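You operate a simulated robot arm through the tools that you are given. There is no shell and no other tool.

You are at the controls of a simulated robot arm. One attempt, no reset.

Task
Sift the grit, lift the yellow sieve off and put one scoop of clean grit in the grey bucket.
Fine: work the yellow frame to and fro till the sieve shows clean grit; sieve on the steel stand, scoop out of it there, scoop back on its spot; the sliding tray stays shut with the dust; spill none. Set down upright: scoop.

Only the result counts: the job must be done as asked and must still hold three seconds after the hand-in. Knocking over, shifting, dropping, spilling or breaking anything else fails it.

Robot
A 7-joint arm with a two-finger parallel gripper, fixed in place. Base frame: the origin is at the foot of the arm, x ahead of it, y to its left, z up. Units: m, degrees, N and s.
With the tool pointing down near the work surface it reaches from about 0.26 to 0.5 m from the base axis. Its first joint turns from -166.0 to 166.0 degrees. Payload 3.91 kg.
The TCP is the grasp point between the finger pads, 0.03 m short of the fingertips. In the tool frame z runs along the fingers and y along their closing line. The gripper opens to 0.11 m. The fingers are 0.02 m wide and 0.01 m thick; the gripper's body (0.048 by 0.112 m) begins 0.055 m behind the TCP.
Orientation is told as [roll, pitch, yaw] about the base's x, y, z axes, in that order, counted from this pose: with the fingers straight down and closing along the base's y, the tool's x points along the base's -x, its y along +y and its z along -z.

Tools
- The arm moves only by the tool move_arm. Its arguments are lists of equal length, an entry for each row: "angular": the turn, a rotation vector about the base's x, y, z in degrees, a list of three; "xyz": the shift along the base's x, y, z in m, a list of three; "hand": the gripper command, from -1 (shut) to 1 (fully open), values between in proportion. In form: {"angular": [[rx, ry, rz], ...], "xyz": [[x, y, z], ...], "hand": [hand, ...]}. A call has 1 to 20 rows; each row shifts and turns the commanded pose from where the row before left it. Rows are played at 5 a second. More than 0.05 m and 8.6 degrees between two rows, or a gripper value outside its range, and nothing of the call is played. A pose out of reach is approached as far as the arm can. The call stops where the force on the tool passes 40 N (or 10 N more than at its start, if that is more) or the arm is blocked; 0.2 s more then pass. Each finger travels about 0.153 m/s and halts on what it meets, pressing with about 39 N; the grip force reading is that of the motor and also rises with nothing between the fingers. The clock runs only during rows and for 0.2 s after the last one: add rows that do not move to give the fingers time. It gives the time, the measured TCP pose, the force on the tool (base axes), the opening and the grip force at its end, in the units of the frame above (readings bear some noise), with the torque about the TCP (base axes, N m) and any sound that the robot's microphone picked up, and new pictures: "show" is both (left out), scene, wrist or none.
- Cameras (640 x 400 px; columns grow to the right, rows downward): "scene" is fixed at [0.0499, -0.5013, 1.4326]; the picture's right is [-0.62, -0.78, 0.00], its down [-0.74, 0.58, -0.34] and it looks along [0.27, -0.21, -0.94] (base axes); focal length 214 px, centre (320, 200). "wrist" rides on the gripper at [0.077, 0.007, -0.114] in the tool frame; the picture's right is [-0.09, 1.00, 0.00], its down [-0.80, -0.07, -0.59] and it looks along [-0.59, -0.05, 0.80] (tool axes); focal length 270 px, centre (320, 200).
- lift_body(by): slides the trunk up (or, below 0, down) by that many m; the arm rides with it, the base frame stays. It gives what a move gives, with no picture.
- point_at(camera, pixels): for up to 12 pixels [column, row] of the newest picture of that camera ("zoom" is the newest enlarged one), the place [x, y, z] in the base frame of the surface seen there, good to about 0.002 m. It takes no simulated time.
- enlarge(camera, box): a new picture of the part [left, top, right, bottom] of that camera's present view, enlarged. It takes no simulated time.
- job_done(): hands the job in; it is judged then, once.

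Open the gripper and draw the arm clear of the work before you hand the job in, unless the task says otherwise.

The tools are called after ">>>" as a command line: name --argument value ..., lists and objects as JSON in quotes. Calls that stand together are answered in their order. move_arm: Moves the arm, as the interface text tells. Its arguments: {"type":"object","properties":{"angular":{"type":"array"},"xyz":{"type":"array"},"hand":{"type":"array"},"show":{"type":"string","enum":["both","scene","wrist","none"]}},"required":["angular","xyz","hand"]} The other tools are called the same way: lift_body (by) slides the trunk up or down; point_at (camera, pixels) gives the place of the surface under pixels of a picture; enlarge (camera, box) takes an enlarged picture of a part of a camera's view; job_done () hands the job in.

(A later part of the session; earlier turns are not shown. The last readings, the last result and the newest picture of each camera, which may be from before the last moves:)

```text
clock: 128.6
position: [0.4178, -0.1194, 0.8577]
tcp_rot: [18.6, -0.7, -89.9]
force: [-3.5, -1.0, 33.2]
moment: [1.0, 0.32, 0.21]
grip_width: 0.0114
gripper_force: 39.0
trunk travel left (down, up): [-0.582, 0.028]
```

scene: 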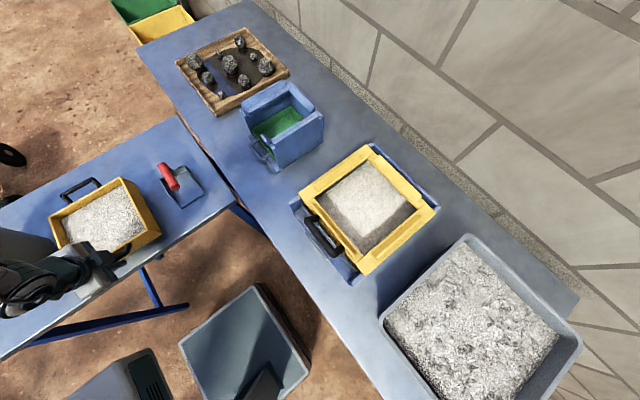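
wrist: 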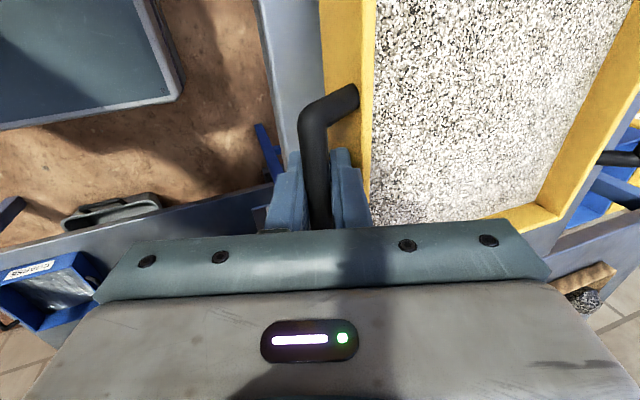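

It's on the stand (pressing 33 N). I relieve the press and look.

>>> move_arm --angular '[[0, 0, 0], [0, 0, 0]]' --xyz '[[0, 0, 0.0035], [0, 0, 0]]' --hand '[-1, -1]'

>>> enlarge --camera "scene" --box '[0, 120, 200, 320]'

>>> point_at --camera "zoom" --pixels '[[360, 118], [405, 220], [222, 192], [430, 225], [300, 150], [320, 210]]'

```text
clock: 129.2
position: [0.4185, -0.1189, 0.8583]
tcp_rot: [18.2, -0.6, -90.0]
force: [-0.4, 0.1, -3.5]
moment: [-0.55, 1.1, -0.1]
grip_width: 0.0111
gripper_force: 39.1
trunk travel left (down, up): [-0.582, 0.028]
```

scene: 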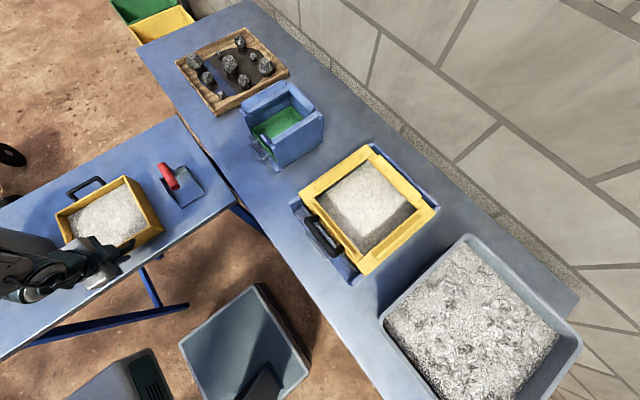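
wrist: 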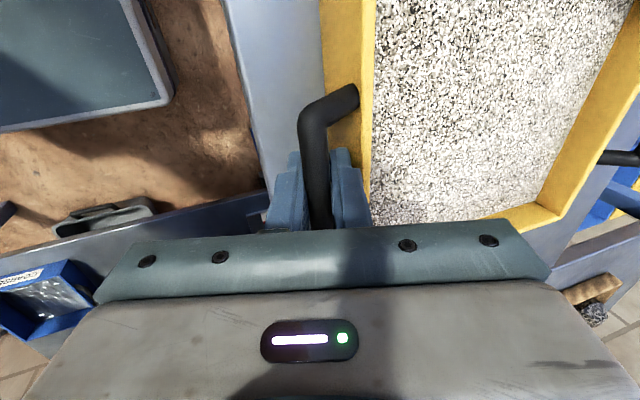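

```text
2.00 times, centred on (100, 220) of scene
```

zoom: 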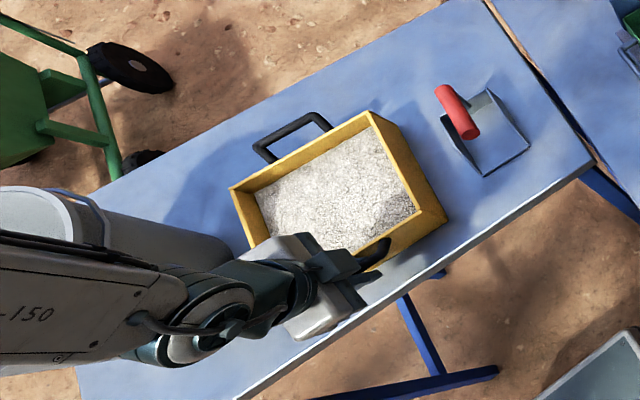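

```text
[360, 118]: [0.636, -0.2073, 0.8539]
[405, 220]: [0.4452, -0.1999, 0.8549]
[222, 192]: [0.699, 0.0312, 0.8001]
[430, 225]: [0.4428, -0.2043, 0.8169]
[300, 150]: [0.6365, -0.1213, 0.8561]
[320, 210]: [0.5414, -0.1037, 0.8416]
```

The sieve stands level on the steel stand (rim z≈0.855). I untilt about the bar, open just a little (0.022) and withdraw upward.

>>> move_arm --angular '[[0, 3, 0], [0, 3, 0], [0, 3, 0], [0, 3, 0], [0, 3, 0], [0, 0, 0], [0, 0, 0], [0, 0, 0]]' --xyz '[[-0.0005, 0, 0], [-0.0005, 0, 0], [-0.0005, 0, 0], [-0.0005, 0, 0], [-0.0005, 0, 0], [0, 0, 0], [0, 0, 0], [0, 0, 0]]' --hand '[-1, -1, -1, -1, -1, -1, -0.65, -0.65]'

```text
clock: 131.0
position: [0.4159, -0.1195, 0.8597]
tcp_rot: [3.3, -0.6, -89.8]
force: [-0.1, -0.2, 0.1]
moment: [0.03, -0.03, 0.0]
grip_width: 0.0193
gripper_force: 0.1
trunk travel left (down, up): [-0.582, 0.028]
```

scene: 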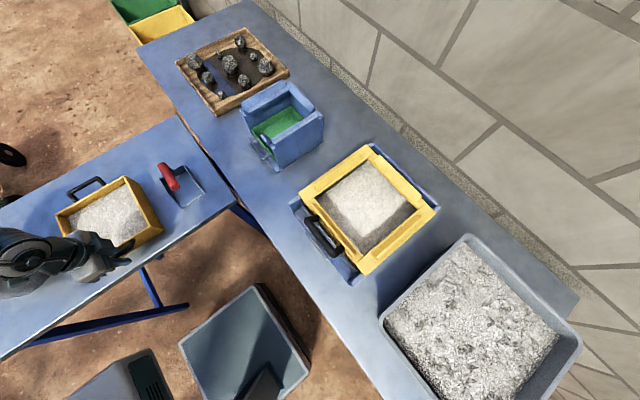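
wrist: 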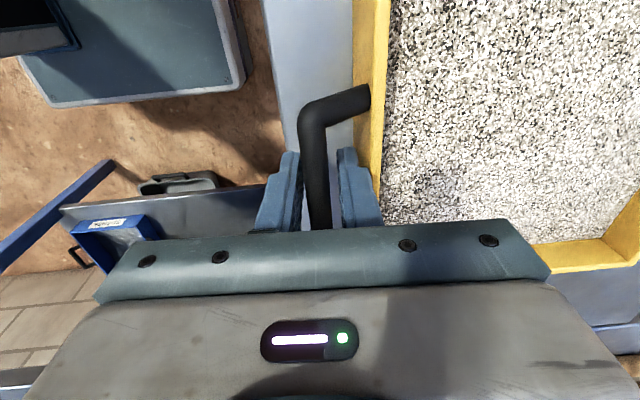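

Released with no load. Withdrawing upward along the finger axis.

>>> move_arm --angular '[[0, 0, 0], [0, 0, 0], [0, 0, 0], [0, 0, 0], [0, 0, 0], [0, 0, 0], [0, 0, 0]]' --xyz '[[-0.0005, 0, 0.01], [-0.001, 0, 0.02], [-0.002, 0, 0.03], [-0.002, 0, 0.04], [-0.002, 0, 0.045], [0, 0, 0.045], [0, 0, 0.045]]' --hand '[-0.65, -0.65, -0.65, -0.65, -0.65, -0.65, -0.65]'

>>> enlarge --camera "scene" --box '[30, 120, 230, 270]'

```text
clock: 132.6
position: [0.41, -0.1218, 1.0992]
tcp_rot: [3.3, -0.6, -89.9]
force: [0.3, -0.5, -1.2]
moment: [0.0, -0.02, -0.01]
grip_width: 0.0194
gripper_force: 0.1
trunk travel left (down, up): [-0.582, 0.028]
```

scene: 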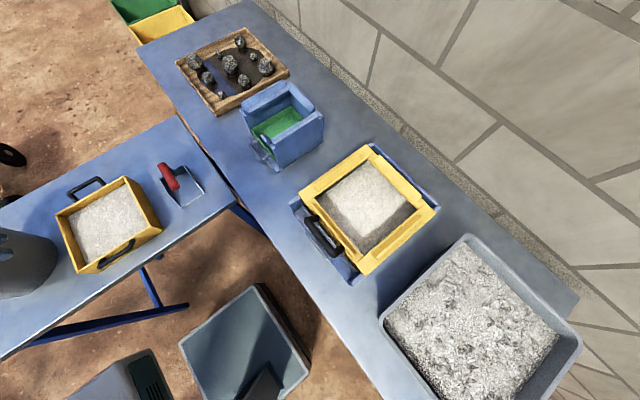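
wrist: 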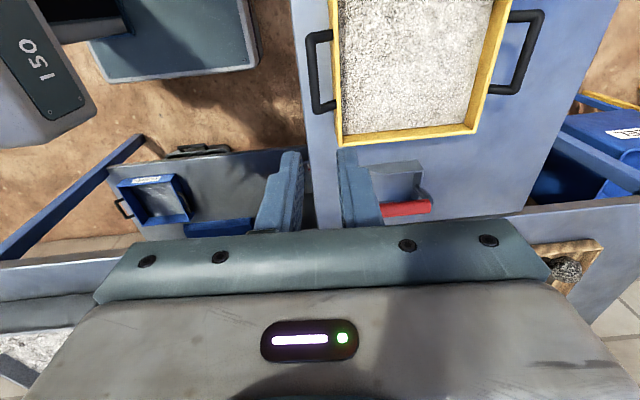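

```text
2.67 times, centred on (130, 195) of scene
```

zoom: 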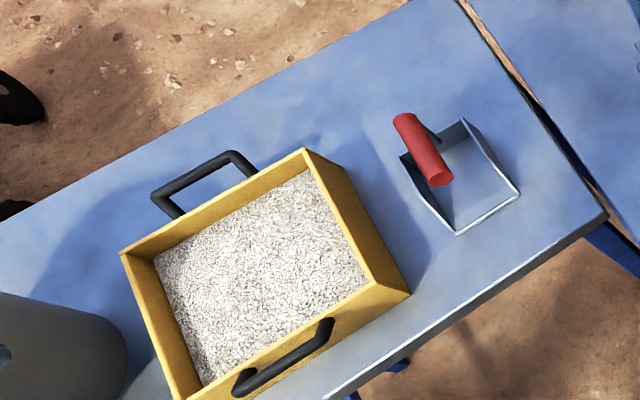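

The sieve sits well. Now the scoop: I move the wrist camera to view the scoop and its red handle closely.

>>> move_arm --angular '[[0, 3, 7.5], [0, 0, 7.5], [0, 0, 7.5], [0, 0, 7.5]]' --xyz '[[0.017, -0.033, 0], [0.017, -0.033, 0], [0.017, -0.033, 0], [0.017, -0.033, 0]]' --hand '[0, 0, 0, 0]' --show "wrist"

>>> enlarge --camera "wrist" --box '[220, 0, 460, 200]'

```text
clock: 133.6
position: [0.4774, -0.2511, 1.0939]
tcp_rot: [0.3, -0.3, -59.8]
force: [0.4, -0.5, 0.1]
moment: [-0.02, 0.01, 0.02]
grip_width: 0.0551
gripper_force: 0.1
trunk travel left (down, up): [-0.582, 0.028]
```

wrist: 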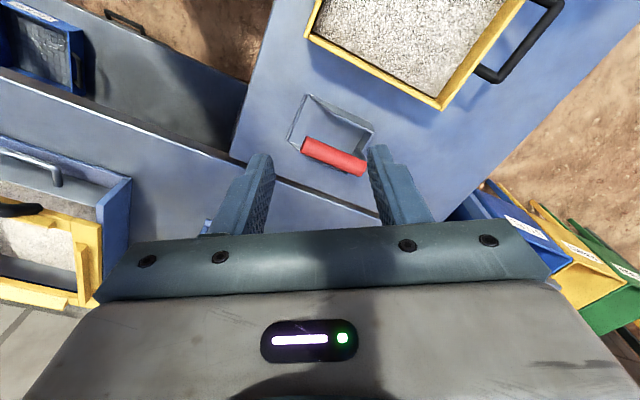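

```text
2.00 times, centred on (340, 100) of wrist
```

zoom: 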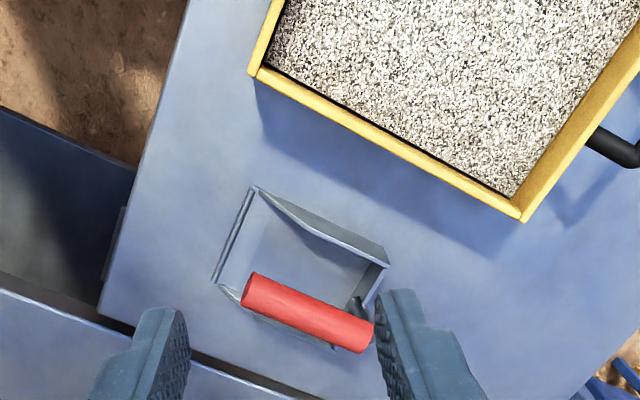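

The red handle lies roughly along x above the blade. Measuring its ends and the blade.

>>> point_at --camera "zoom" --pixels '[[250, 285], [280, 297], [310, 310], [340, 325], [365, 335], [256, 190], [385, 262], [220, 280], [300, 245], [355, 305], [375, 300], [335, 347]]'

>>> enlarge --camera "wrist" --box '[270, 80, 400, 200]'

```text
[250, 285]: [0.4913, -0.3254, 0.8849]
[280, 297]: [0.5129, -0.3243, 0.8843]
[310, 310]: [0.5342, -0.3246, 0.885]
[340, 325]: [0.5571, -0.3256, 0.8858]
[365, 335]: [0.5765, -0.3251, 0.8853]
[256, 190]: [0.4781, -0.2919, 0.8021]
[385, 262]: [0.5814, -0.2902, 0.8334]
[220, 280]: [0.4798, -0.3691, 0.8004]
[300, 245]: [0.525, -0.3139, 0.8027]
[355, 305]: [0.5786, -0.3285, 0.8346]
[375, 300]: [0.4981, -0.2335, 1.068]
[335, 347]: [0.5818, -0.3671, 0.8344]
```

```text
3.33 times, centred on (335, 140) of wrist
```

zoom: 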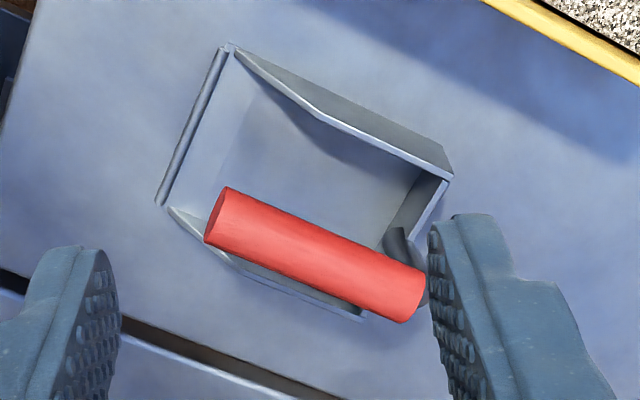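

Handle: axis along x from 0.489 to 0.580, y≈-0.331, centre z≈0.875; blade mouth faces -x at x≈0.479. I'll grasp it with yaw 0 (closing along y), first going above it.

>>> move_arm --angular '[[0, 0, 7.5], [0, 0, 7.5], [0, 0, 7.5], [0, 0, 7.5], [0, 0, 7.5], [0, 0, 7.5], [0, 0, 7.5], [0, 0, 7.3]]' --xyz '[[0.007, -0.01, 0], [0.007, -0.01, 0], [0.007, -0.01, 0], [0.007, -0.01, 0], [0.007, -0.01, -0.02], [0.007, -0.01, -0.02], [0.007, -0.01, -0.02], [0.0085, -0.0095, -0.02]]' --hand '[-0.1, -0.1, -0.1, -0.1, -0.1, -0.1, -0.1, -0.1]'

>>> enlarge --camera "wrist" --box '[220, 0, 420, 230]'

```text
clock: 135.4
position: [0.5341, -0.3309, 1.0145]
tcp_rot: [0.2, -0.5, 0.1]
force: [-0.2, 0.2, 0.3]
moment: [0.03, 0.01, 0.0]
grip_width: 0.0493
gripper_force: 0.1
trunk travel left (down, up): [-0.582, 0.028]
```

scene: 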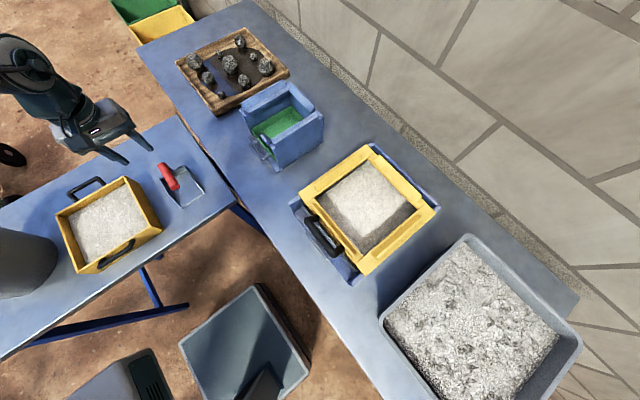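
wrist: 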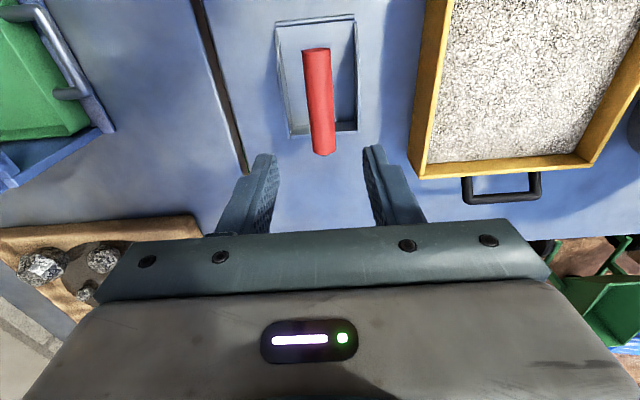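

```text
1.74 times, centred on (320, 115) of wrist
```

zoom: 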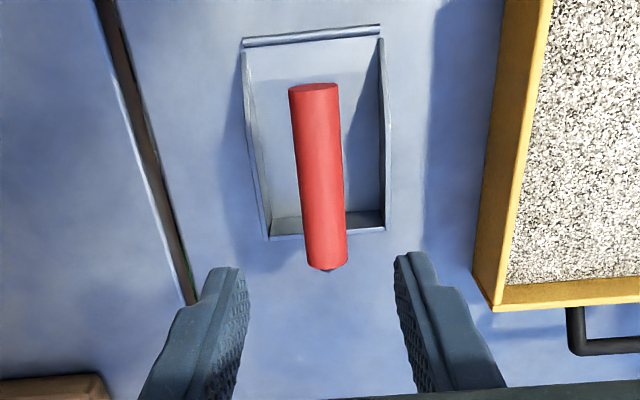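

Recording the scoop's exact spot for later and checking the handle line.

>>> point_at --camera "wrist" --pixels '[[277, 24], [353, 18], [290, 134], [356, 129], [306, 80], [316, 80], [329, 80], [312, 130], [321, 130], [333, 130], [316, 55], [323, 150]]'

```text
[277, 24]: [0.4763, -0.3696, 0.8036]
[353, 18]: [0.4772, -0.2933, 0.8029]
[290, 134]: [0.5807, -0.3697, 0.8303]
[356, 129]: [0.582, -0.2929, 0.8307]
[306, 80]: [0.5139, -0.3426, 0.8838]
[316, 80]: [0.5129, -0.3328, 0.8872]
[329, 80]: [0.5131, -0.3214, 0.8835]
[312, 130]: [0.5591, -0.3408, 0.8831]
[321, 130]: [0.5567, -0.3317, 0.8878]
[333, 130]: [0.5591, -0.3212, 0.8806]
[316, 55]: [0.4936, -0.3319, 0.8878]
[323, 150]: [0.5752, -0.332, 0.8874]
```

Handle centre y=-0.332, top z 0.8875. Descending 14 cm and closing.

>>> move_arm --angular '[[0, 0, 0], [0, 0, 0], [0, 0, 0], [0, 0, 0], [0, 0, 0], [0, 0, 0], [0, 0, 0], [0, 0, 0]]' --xyz '[[0, -0.001, -0.04], [0, 0, -0.04], [0, 0, -0.035], [0, 0, -0.02], [0, 0, -0.006], [0, 0, 0], [0, 0, 0], [0, 0, 0]]' --hand '[-0.1, -0.1, -0.1, -0.1, -0.1, -1, -1, -1]'

```text
clock: 137.2
position: [0.5325, -0.3339, 0.872]
tcp_rot: [0.3, -0.5, -0.1]
force: [0.1, -0.1, 1.1]
moment: [0.0, -0.02, -0.01]
grip_width: 0.0231
gripper_force: 39.1
trunk travel left (down, up): [-0.582, 0.028]
```

scene: 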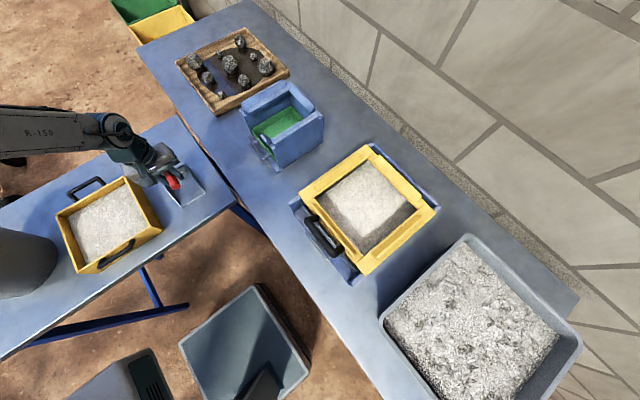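
wrist: 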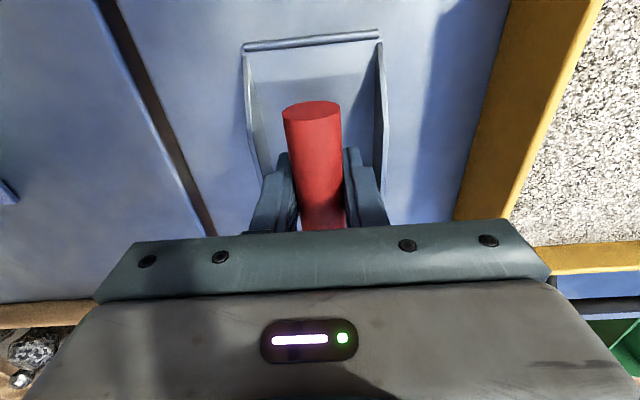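

Handle gripped (0.0231). Lifting the scoop straight up.

>>> move_arm --angular '[[0, 0, 0], [0, 0, 0], [0, 0, 0], [0, 0, 0], [0, 0, 0], [0, 0, 0], [0, 0, 0]]' --xyz '[[0, 0, 0.01], [0, 0, 0.025], [0, 0, 0.03], [0, 0, 0.03], [0, 0, 0.03], [0, 0, 0.025], [0, 0, 0]]' --hand '[-1, -1, -1, -1, -1, -1, -1]'

>>> point_at --camera "scene" --pixels '[[100, 215], [85, 215], [120, 215], [105, 200], [110, 230], [60, 215], [90, 270], [160, 230], [125, 180]]'

```text
clock: 138.8
position: [0.5348, -0.3347, 1.0253]
tcp_rot: [0.3, -0.4, -0.1]
force: [-0.4, 0.5, -2.5]
moment: [-0.02, 0.05, 0.0]
grip_width: 0.0232
gripper_force: 39.6
trunk travel left (down, up): [-0.582, 0.028]
```

scene: 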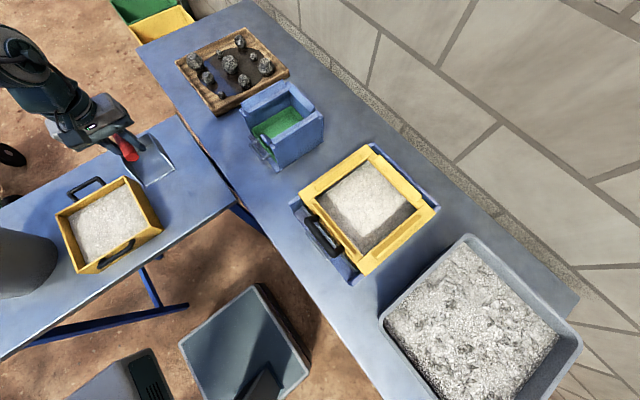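
wrist: 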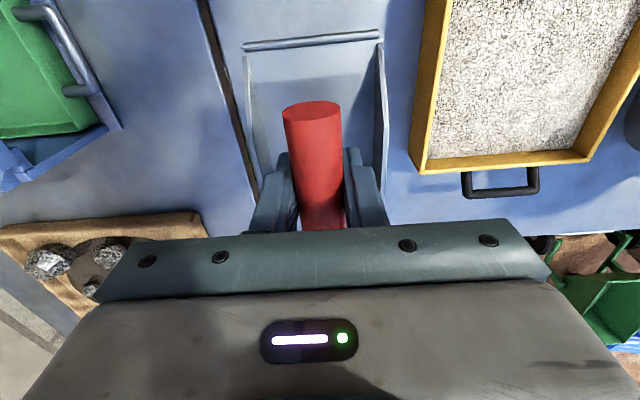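

```text
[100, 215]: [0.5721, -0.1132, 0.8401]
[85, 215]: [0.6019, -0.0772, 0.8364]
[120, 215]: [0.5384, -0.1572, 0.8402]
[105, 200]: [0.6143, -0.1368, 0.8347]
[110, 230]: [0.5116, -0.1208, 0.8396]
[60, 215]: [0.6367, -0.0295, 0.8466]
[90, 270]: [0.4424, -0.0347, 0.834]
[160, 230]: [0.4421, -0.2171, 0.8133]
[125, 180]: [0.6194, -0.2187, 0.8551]
```

The scoop weighs 2.5 N. Now I bring it over the sieve centre line (y≈-0.12), tilting the nose 30° down on the way.

>>> move_arm --angular '[[0, 0, 0], [0, -5, 0], [0, -5, 0], [0, -5, 0], [0, -5, 0], [0, -5, 0], [0, -5, 0], [0, 0, 0]]' --xyz '[[0.003, 0.02, 0.01], [0.006, 0.035, 0], [0.006, 0.035, 0], [0.006, 0.035, 0], [0.006, 0.035, 0], [0.006, 0.033, 0], [0.006, 0.02, 0], [0, 0, 0]]' --hand '[-1, -1, -1, -1, -1, -1, -1, -1]'

>>> enlarge --camera "scene" --box '[10, 90, 210, 290]'

```text
clock: 140.6
position: [0.5743, -0.1161, 1.0344]
tcp_rot: [0.4, -30.4, -0.1]
force: [0.8, -0.2, -2.0]
moment: [0.03, 0.09, -0.03]
grip_width: 0.0229
gripper_force: 39.0
trunk travel left (down, up): [-0.582, 0.028]
```

scene: 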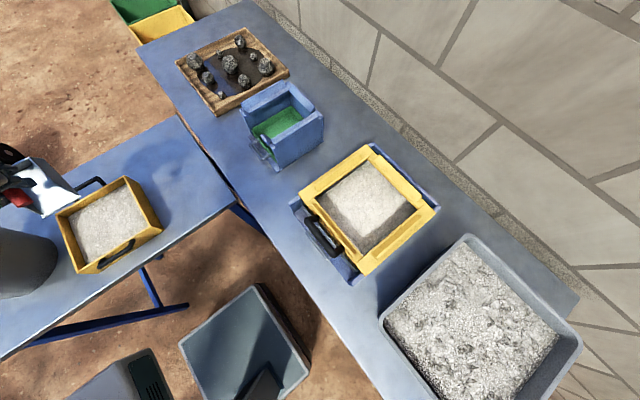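
wrist: 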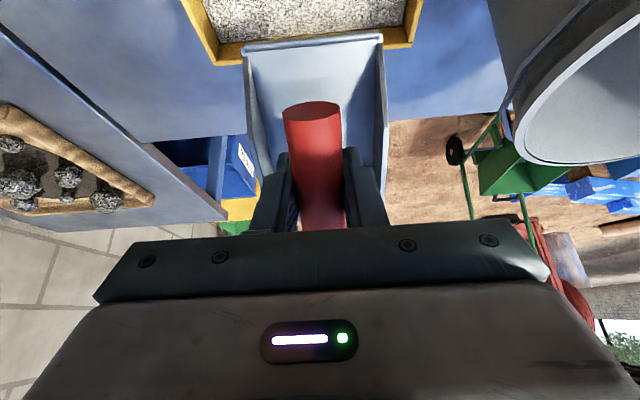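

```text
2.00 times, centred on (110, 190) of scene
```

zoom: 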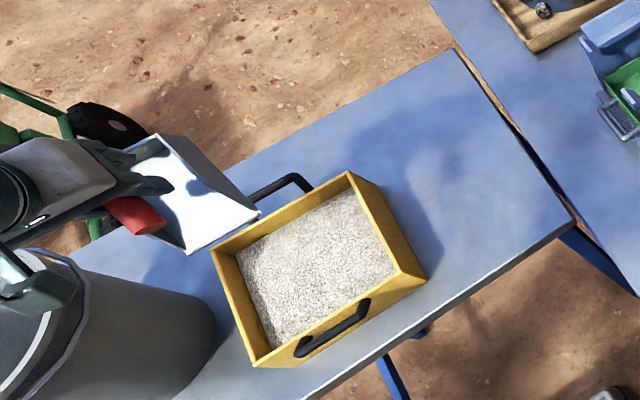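

Scoop is over the far side of the sieve, nose down. The wrist view shows the bucket at right; I measure its rim, and the scoop mouth, for clearance.

>>> point_at --camera "wrist" --pixels '[[530, 150], [520, 110], [545, 70], [600, 162], [247, 45], [380, 37], [312, 41], [560, 120], [500, 60]]'

>>> point_at --camera "scene" --pixels '[[20, 225], [35, 215], [45, 222], [10, 250], [2, 240], [30, 232]]'

```text
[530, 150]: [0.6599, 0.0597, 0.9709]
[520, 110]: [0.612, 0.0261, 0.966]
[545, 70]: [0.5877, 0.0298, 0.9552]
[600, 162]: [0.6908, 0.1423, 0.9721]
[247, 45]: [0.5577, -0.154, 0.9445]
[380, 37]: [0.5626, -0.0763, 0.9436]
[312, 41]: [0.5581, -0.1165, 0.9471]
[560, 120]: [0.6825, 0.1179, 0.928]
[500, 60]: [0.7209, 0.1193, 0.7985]
```

```text
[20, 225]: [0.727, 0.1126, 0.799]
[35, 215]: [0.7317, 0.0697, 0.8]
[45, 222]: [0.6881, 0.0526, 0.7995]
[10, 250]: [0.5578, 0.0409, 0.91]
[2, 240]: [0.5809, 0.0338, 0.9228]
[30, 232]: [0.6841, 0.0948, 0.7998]
```

Mouth position matches my model; bucket rim z≈0.972, centre ≈[0.578,0.142], radius ≈0.115. Now I lower the nose into the bed.

>>> move_arm --angular '[[0, 0, 0], [0, 0, 0], [0, 0, 0], [0, 0, 0], [0, 0, 0]]' --xyz '[[0, -0.002, -0.045], [0, -0.002, -0.04], [-0.003, 0, -0.015], [-0.004, 0, -0.012], [-0.0035, 0, -0.0133]]' --hand '[-1, -1, -1, -1, -1]'

>>> enlarge --camera "scene" --box '[10, 110, 190, 290]'

```text
clock: 141.8
position: [0.5638, -0.1232, 0.9056]
tcp_rot: [0.2, -30.2, -0.1]
force: [0.1, -0.1, -3.1]
moment: [-0.01, 0.07, 0.0]
grip_width: 0.0231
gripper_force: 39.1
trunk travel left (down, up): [-0.582, 0.028]
```

scene: 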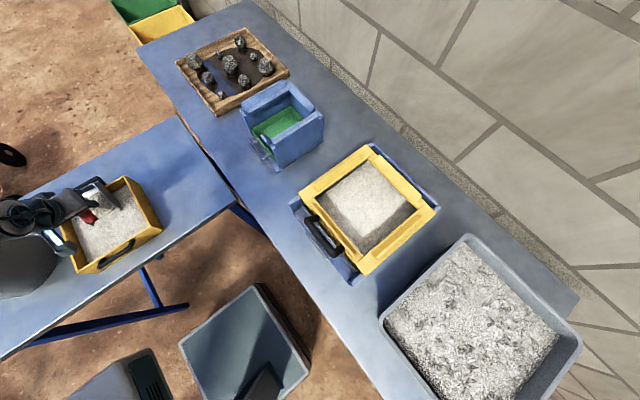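
wrist: 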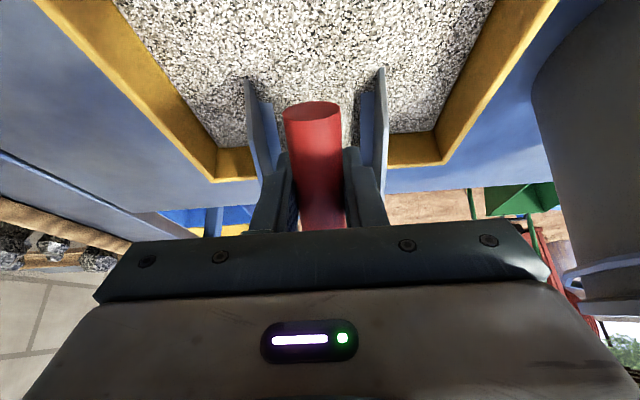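

```text
2.22 times, centred on (100, 200) of scene
```

zoom: 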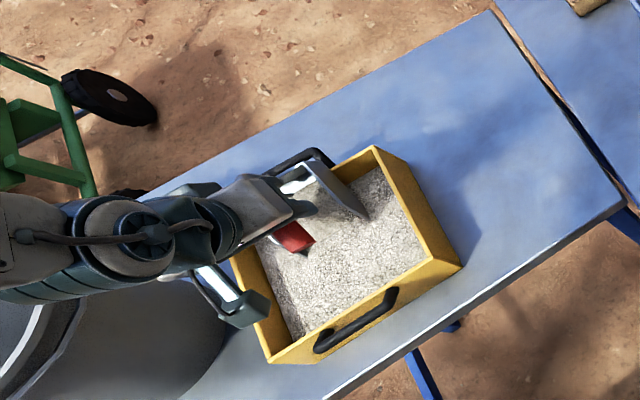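

The nose is 2.5 cm into the grit with no resistance. I now push towards -x while levelling the scoop.

>>> move_arm --angular '[[0, 4, 0], [0, 4, 0], [0, 4, 0], [0, 4, 0], [0, 4, 0], [0, 4, 0], [0, 3, 0], [0, 3, 0], [0, 0, 0]]' --xyz '[[-0.0062, 0, -0.0016], [-0.0063, 0, -0.0017], [-0.0064, 0, -0.0017], [-0.0065, 0, -0.0018], [-0.0068, 0, -0.0026], [-0.0069, 0, -0.0026], [-0.0011, 0, -0.0018], [-0.0011, 0, -0.0018], [0, 0, 0]]' --hand '[-1, -1, -1, -1, -1, -1, -1, -1, -1]'

>>> enlarge --camera "scene" --box '[10, 110, 190, 290]'

```text
clock: 143.8
position: [0.5215, -0.1235, 0.8922]
tcp_rot: [0.3, -0.2, 0.0]
force: [-0.2, -0.2, -5.0]
moment: [0.0, 0.04, -0.01]
grip_width: 0.0229
gripper_force: 38.6
trunk travel left (down, up): [-0.582, 0.028]
```

scene: 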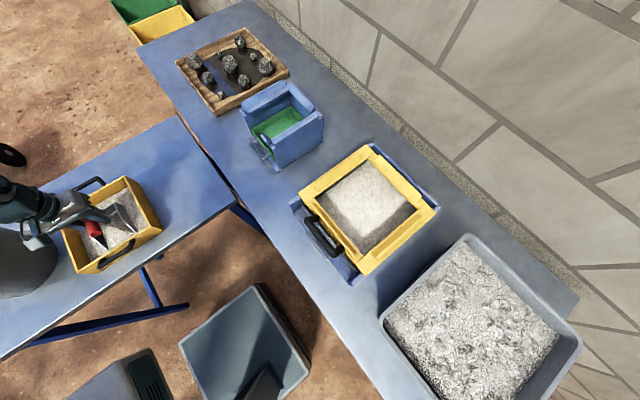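
wrist: 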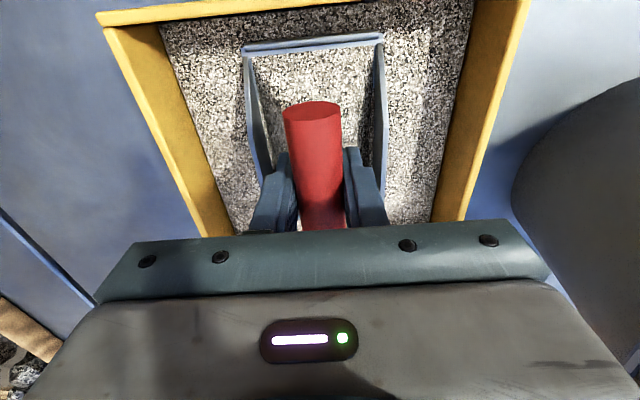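

```text
2.22 times, centred on (100, 200) of scene
```

zoom: 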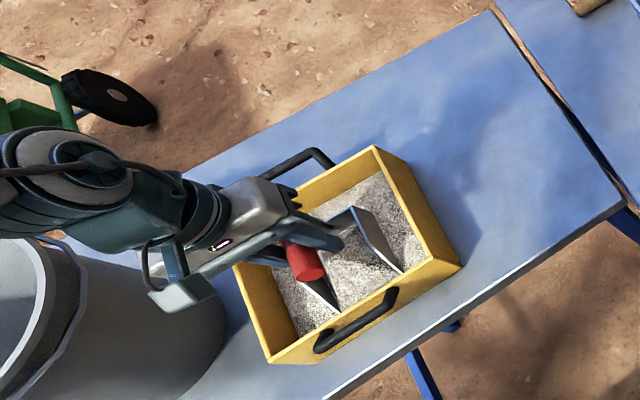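

Weight rose from 2.5 to 5.0 N: the scoop holds about 250 g of grit. I tilt the nose up ~9° while lifting gently.

>>> move_arm --angular '[[0, 3, 0], [0, 3, 0], [0, 3, 0], [0, 0, 0], [0, 0, 0], [0, 0, 0], [0, 0, 0], [0, 0, 0], [0, 0, 0]]' --xyz '[[0.0037, 0, 0.0047], [0.0035, 0, 0.0067], [0.0044, 0, 0.0085], [0, 0, 0.012], [0, 0, 0.015], [0, 0, 0.02], [0, 0, 0.02], [0, 0, 0.01], [0, 0, 0]]' --hand '[-1, -1, -1, -1, -1, -1, -1, -1, -1]'

>>> enlarge --camera "scene" --box '[10, 110, 190, 290]'

>>> enlarge --camera "wrist" --box '[200, 0, 440, 240]'

```text
clock: 145.8
position: [0.534, -0.1227, 0.9896]
tcp_rot: [0.3, 8.6, 0.0]
force: [0.1, -0.5, -4.8]
moment: [0.0, 0.07, 0.03]
grip_width: 0.023
gripper_force: 39.4
trunk travel left (down, up): [-0.582, 0.028]
```

scene: 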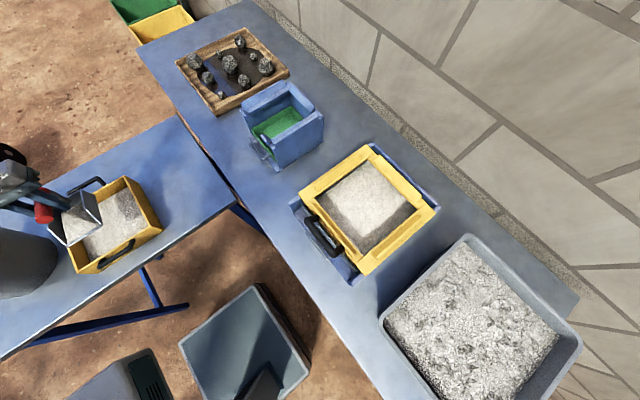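
wrist: 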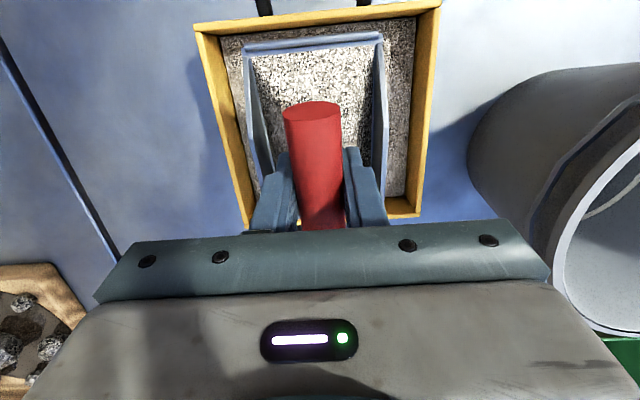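

```text
2.22 times, centred on (100, 200) of scene
```

zoom: 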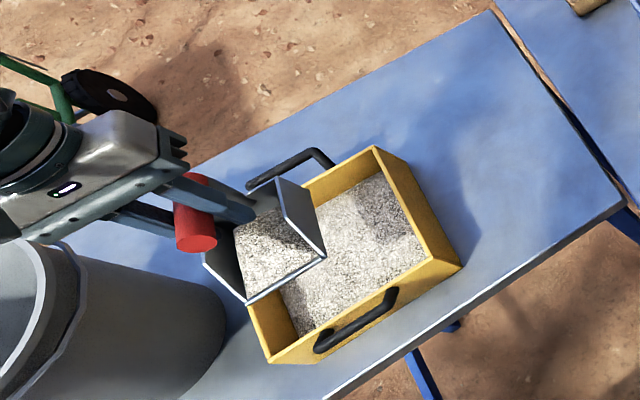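

```text
1.67 times, centred on (320, 120) of wrist
```

zoom: 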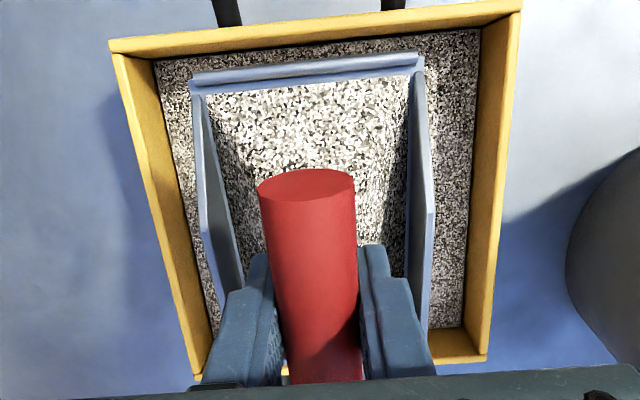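

The scoop carries a full load. I lift to clear the bucket rim, then travel slowly to above the bucket centre with the nose kept up.

>>> move_arm --angular '[[0, 0, 0], [0, 0, 0], [0, 0, 0], [0, 0, 0], [0, 0, 0], [0, 0, 0], [0, 0, 0], [0, 0, 0], [0, 0, 0], [0, 0, 0], [0, 0, 0], [0, 0, 0], [0, 0, 0], [0, 0, 0], [0, 0, 0], [0, 0, 0], [0, 0, 0], [0, 0, 0], [0, 0, 0], [0, 0, 0]]' --xyz '[[0, 0, 0.008], [0, 0, 0.018], [0, 0, 0.025], [0, 0, 0.025], [0, 0, 0.02], [0, 0, 0.014], [0.002, 0.004, 0], [0.005, 0.01, 0], [0.008, 0.016, 0], [0.011, 0.022, 0], [0.012, 0.024, 0], [0.012, 0.024, 0], [0.012, 0.024, 0], [0.012, 0.024, 0], [0.012, 0.024, 0], [0.012, 0.024, 0], [0.011, 0.022, 0], [0.009, 0.018, 0], [0.006, 0.012, 0], [0.002, 0.004, 0]]' --hand '[-1, -1, -1, -1, -1, -1, -1, -1, -1, -1, -1, -1, -1, -1, -1, -1, -1, -1, -1, -1]'

>>> enlarge --camera "wrist" --box '[180, 0, 460, 240]'

```text
clock: 150.0
position: [0.6596, 0.1282, 1.0998]
tcp_rot: [0.3, 8.6, -0.1]
force: [0.4, -0.2, -5.0]
moment: [-0.04, 0.0, 0.01]
grip_width: 0.0231
gripper_force: 39.0
trunk travel left (down, up): [-0.582, 0.028]
```

scene: 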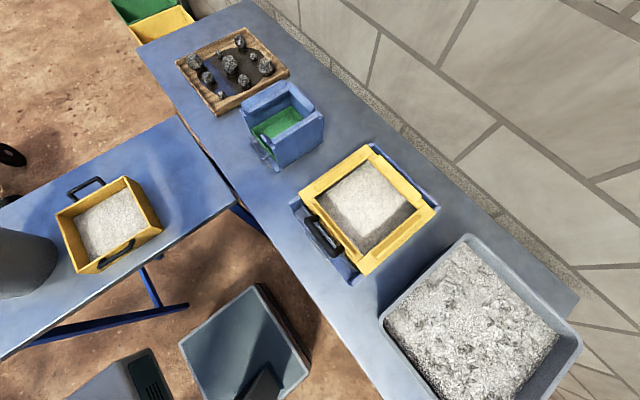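
wrist: 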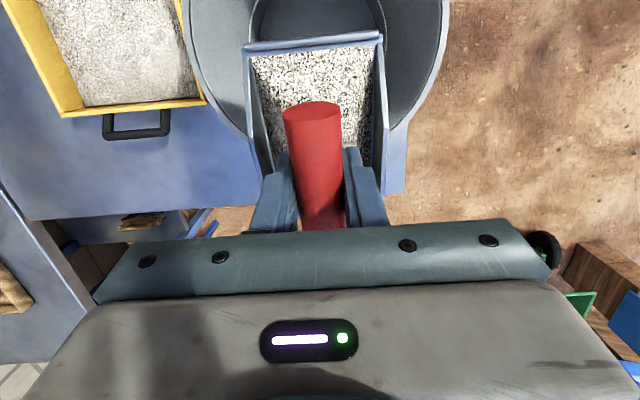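

```text
1.67 times, centred on (320, 120) of wrist
```

zoom: 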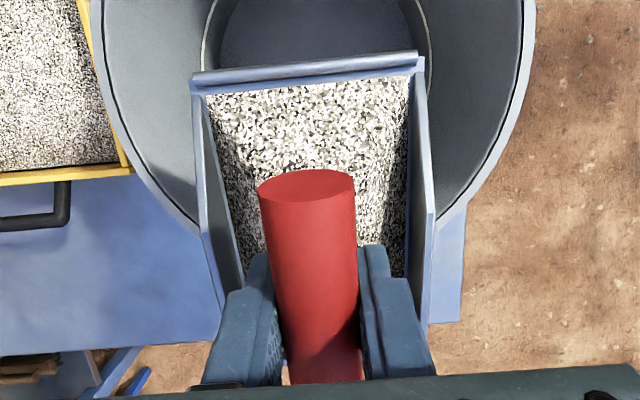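

The mouth is over the bucket. I measure rim points to refine its centre.

>>> point_at --camera "wrist" --pixels '[[186, 30], [200, 80], [235, 125], [444, 50], [430, 90], [405, 125], [310, 45], [320, 10], [250, 60], [380, 60]]'

```text
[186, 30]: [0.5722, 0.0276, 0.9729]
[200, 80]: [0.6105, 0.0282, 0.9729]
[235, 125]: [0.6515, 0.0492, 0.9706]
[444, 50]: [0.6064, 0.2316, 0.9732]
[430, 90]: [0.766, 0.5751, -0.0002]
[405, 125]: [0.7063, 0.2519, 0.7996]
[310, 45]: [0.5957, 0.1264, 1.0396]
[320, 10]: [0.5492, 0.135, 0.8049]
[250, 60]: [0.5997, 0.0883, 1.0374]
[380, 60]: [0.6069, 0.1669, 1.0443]
```

Bucket centre is ≈[0.591,0.130], radius ≈0.104, so the scoop is well centred. I tip the nose down about the mouth in steps.

>>> move_arm --angular '[[0, -8.5, 0], [0, -8, 0], [0, -8, 0], [0, -8, 0], [0, 0, 0]]' --xyz '[[-0.0021, 0.001, -0.0078], [-0.0056, 0, -0.0077], [-0.0065, 0, -0.0043], [-0.0122, 0, -0.0058], [0, 0, 0]]' --hand '[-1, -1, -1, -1, -1]' --show "wrist"

```text
clock: 151.2
position: [0.6326, 0.1291, 1.072]
tcp_rot: [0.4, -23.8, -0.1]
force: [-0.5, 0.3, -4.5]
moment: [0.0, 0.14, 0.05]
grip_width: 0.0235
gripper_force: 38.9
trunk travel left (down, up): [-0.582, 0.028]
```

wrist: 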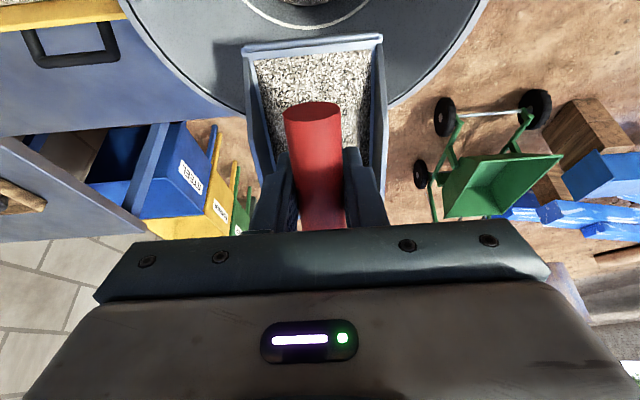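

Nose is 24° down, with grit starting to go into the bucket. Continuing to ~72° and holding.

>>> move_arm --angular '[[0, -8, 0], [0, -8, 0], [0, -8, 0], [0, -8, 0], [0, -8, 0], [0, -8, 0], [0, 0, 0], [0, 0, 0], [0, 0, 0], [0, 0, 0], [0, 0, 0]]' --xyz '[[-0.0126, 0, 0.0024], [-0.0129, 0, 0.0006], [-0.0127, 0, -0.0013], [-0.0125, 0, -0.0029], [-0.012, 0, -0.0047], [-0.0112, 0, -0.0064], [0, 0, 0], [0, 0, 0], [0, 0, 0], [0, 0, 0], [0, 0, 0]]' --hand '[-1, -1, -1, -1, -1, -1, -1, -1, -1, -1, -1]'

```text
clock: 153.6
position: [0.5602, 0.1313, 1.0616]
tcp_rot: [0.4, -71.9, -0.2]
force: [-0.1, 0.6, -2.6]
moment: [-0.02, 0.06, 0.03]
grip_width: 0.0236
gripper_force: 39.1
trunk travel left (down, up): [-0.582, 0.028]
```

scene: 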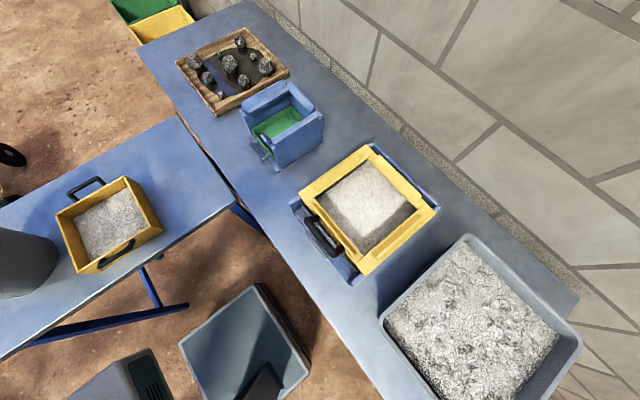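
wrist: 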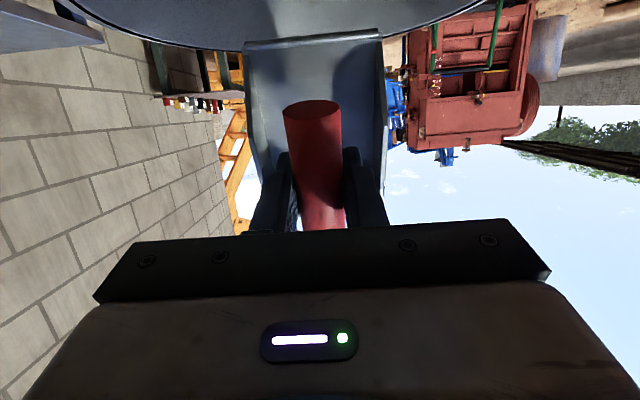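

Scoop is empty (2.6 N). Reversing the tilt and rising.

>>> move_arm --angular '[[0, 8, 0], [0, 8, 0], [0, 8, 0], [0, 8, 0], [0, 8, 0], [0, 8, 0], [0, 8, 0], [0, 8, 0], [0, 7.8, 0], [0, 0, 0], [0, 0, 0]]' --xyz '[[0.0112, 0, 0.0064], [0.012, 0, 0.0047], [0.0125, 0, 0.0029], [0.0127, 0, 0.0013], [0.0129, 0, 0.0006], [0.0126, 0, 0.0024], [0.0122, 0, 0.0058], [0.0065, 0, 0.0043], [0.0056, 0, 0.0077], [0, 0, 0.02], [0, 0, 0]]' --hand '[-1, -1, -1, -1, -1, -1, -1, -1, -1, -1, -1]' --show "wrist"

>>> enlarge --camera "wrist" --box '[160, 0, 480, 240]'

```text
clock: 156.0
position: [0.6591, 0.1313, 1.1179]
tcp_rot: [0.3, 0.1, 0.0]
force: [-0.2, -0.4, -2.0]
moment: [0.01, 0.03, 0.01]
grip_width: 0.023
gripper_force: 38.8
trunk travel left (down, up): [-0.582, 0.028]
```

wrist: 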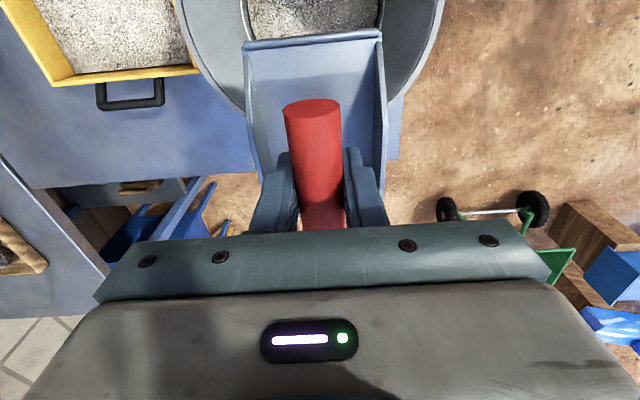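

```text
1.67 times, centred on (320, 120) of wrist
```

zoom: 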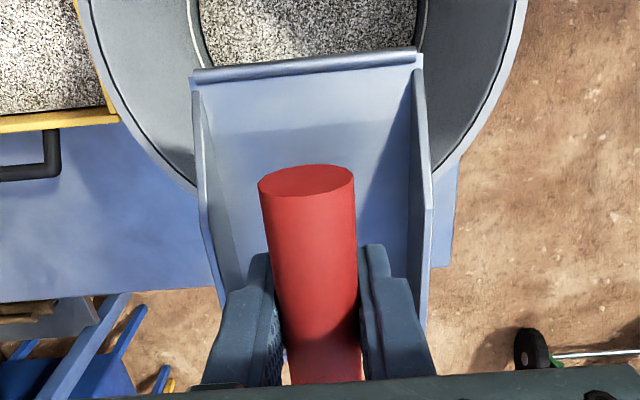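

The bucket bottom now shows a layer of grit and the scoop is clean. I return to above the scoop's spot.

>>> move_arm --angular '[[0, 0, 0], [0, 0, 0], [0, 0, 0], [0, 0, 0], [0, 0, 0], [0, 0, 0], [0, 0, 0], [0, 0, 0], [0, 0, 0], [0, 0, 0], [0, 0, 0], [0, 0, 0], [0, 0, 0], [0, 0, 0], [0, 0, 0]]' --xyz '[[-0.004, -0.014, 0], [-0.008, -0.03, 0], [-0.01, -0.038, 0], [-0.01, -0.038, 0], [-0.01, -0.038, 0], [-0.01, -0.038, 0], [-0.01, -0.038, 0], [-0.01, -0.038, 0], [-0.01, -0.038, 0], [-0.01, -0.038, -0.01], [-0.01, -0.038, -0.02], [-0.01, -0.038, -0.02], [-0.008, -0.03, -0.02], [-0.005, -0.0203, -0.02], [0, 0, 0]]' --hand '[-1, -1, -1, -1, -1, -1, -1, -1, -1, -1, -1, -1, -1, -1, -1]'

```text
clock: 159.2
position: [0.5309, -0.3453, 1.0267]
tcp_rot: [0.2, -0.1, 0.0]
force: [0.1, 0.0, -2.9]
moment: [0.0, 0.04, 0.01]
grip_width: 0.0232
gripper_force: 38.9
trunk travel left (down, up): [-0.582, 0.028]
```

scene: 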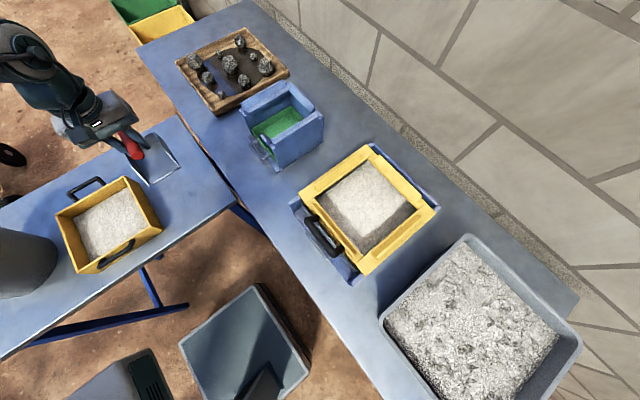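
wrist: 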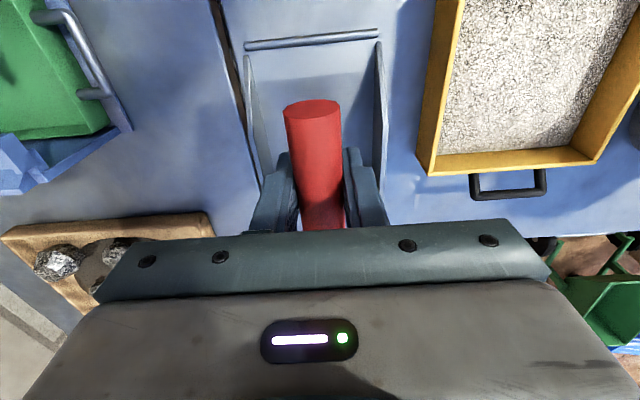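

I correct by +3 mm in x and +11 mm in y and lower to a few cm above the spot, then compare blade corners with the recorded spot.

>>> move_arm --angular '[[0, 0, 0], [0, 0, 0], [0, 0, 0], [0, 0, 0], [0, 0, 0], [0, 0, 0]]' --xyz '[[0.003, 0.0115, 0], [0, 0, -0.035], [0, 0, -0.04], [0, 0, -0.035], [0, 0, -0.018], [0, 0, 0]]' --hand '[-1, -1, -1, -1, -1, -1]'

>>> point_at --camera "wrist" --pixels '[[246, 48], [377, 38], [250, 44], [374, 34], [246, 70], [384, 60]]'

>>> enlarge --camera "wrist" --box '[220, 10, 410, 230]'

```text
clock: 160.6
position: [0.5369, -0.331, 0.8979]
tcp_rot: [0.4, -0.1, -0.1]
force: [0.3, 0.0, -1.7]
moment: [-0.04, 0.03, -0.01]
grip_width: 0.023
gripper_force: 38.8
trunk travel left (down, up): [-0.582, 0.028]
```

scene: 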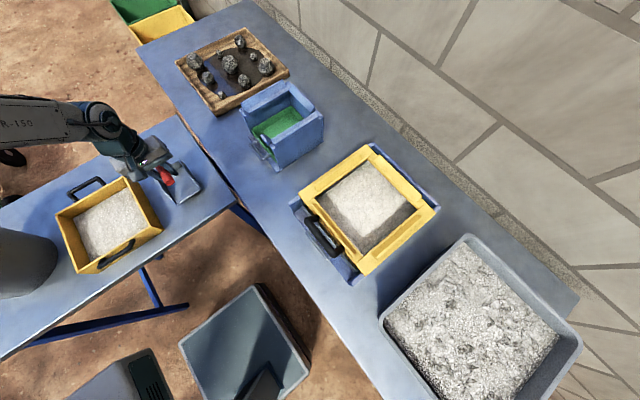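
wrist: 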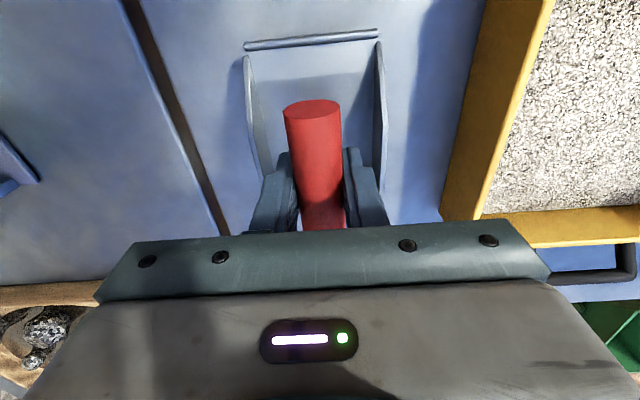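

```text
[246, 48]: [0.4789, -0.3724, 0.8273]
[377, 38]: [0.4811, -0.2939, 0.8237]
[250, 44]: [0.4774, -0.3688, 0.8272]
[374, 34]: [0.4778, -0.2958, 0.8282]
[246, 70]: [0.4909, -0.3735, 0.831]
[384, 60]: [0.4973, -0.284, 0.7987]
```

```text
1.82 times, centred on (315, 120) of wrist
```

zoom: 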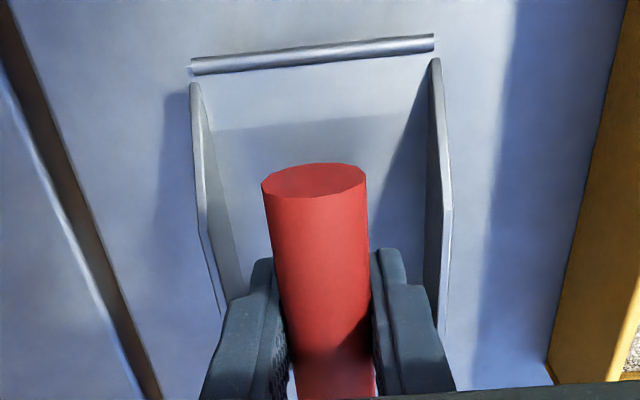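

Mouth edge at x≈0.478, y -0.371…-0.294, matching the recorded spot within 2 mm. Lowering the last 2.4 cm gently.

>>> move_arm --angular '[[0, 0, 0], [0, 0, 0], [0, 0, 0], [0, 0, 0], [0, 0, 0]]' --xyz '[[-0.0015, 0, -0.01], [0, 0, -0.008], [0, 0, -0.004], [0, 0, -0.002], [0, 0, 0]]' --hand '[-1, -1, -1, -1, -1]' --show "wrist"

```text
clock: 161.8
position: [0.5347, -0.3318, 0.875]
tcp_rot: [0.3, 0.0, -0.1]
force: [0.4, 1.4, -2.4]
moment: [0.02, 0.02, 0.05]
grip_width: 0.0231
gripper_force: 38.9
trunk travel left (down, up): [-0.582, 0.028]
```

wrist: 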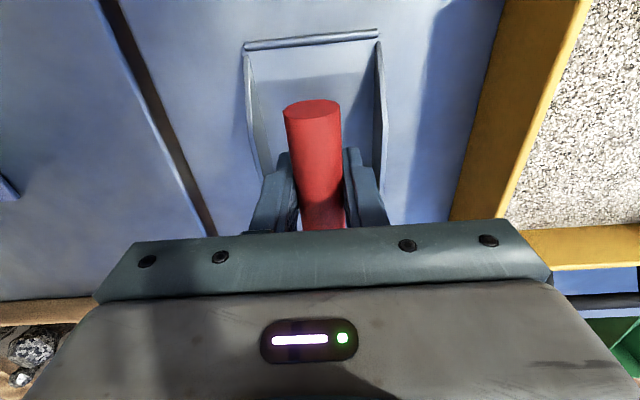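

Still carrying the 2.4 N; a further 2 mm down until contact.

>>> move_arm --angular '[[0, 0, 0], [0, 0, 0], [0, 0, 0]]' --xyz '[[0, 0, -0.001], [0, 0, -0.001], [0, 0, 0]]' --hand '[-1, -1, -1]' --show "none"

```text
clock: 162.6
position: [0.5345, -0.3326, 0.8749]
tcp_rot: [0.2, -0.1, 0.0]
force: [-1.8, 2.0, 10.3]
moment: [0.02, -0.43, 0.05]
grip_width: 0.0233
gripper_force: 39.6
trunk travel left (down, up): [-0.582, 0.028]
```

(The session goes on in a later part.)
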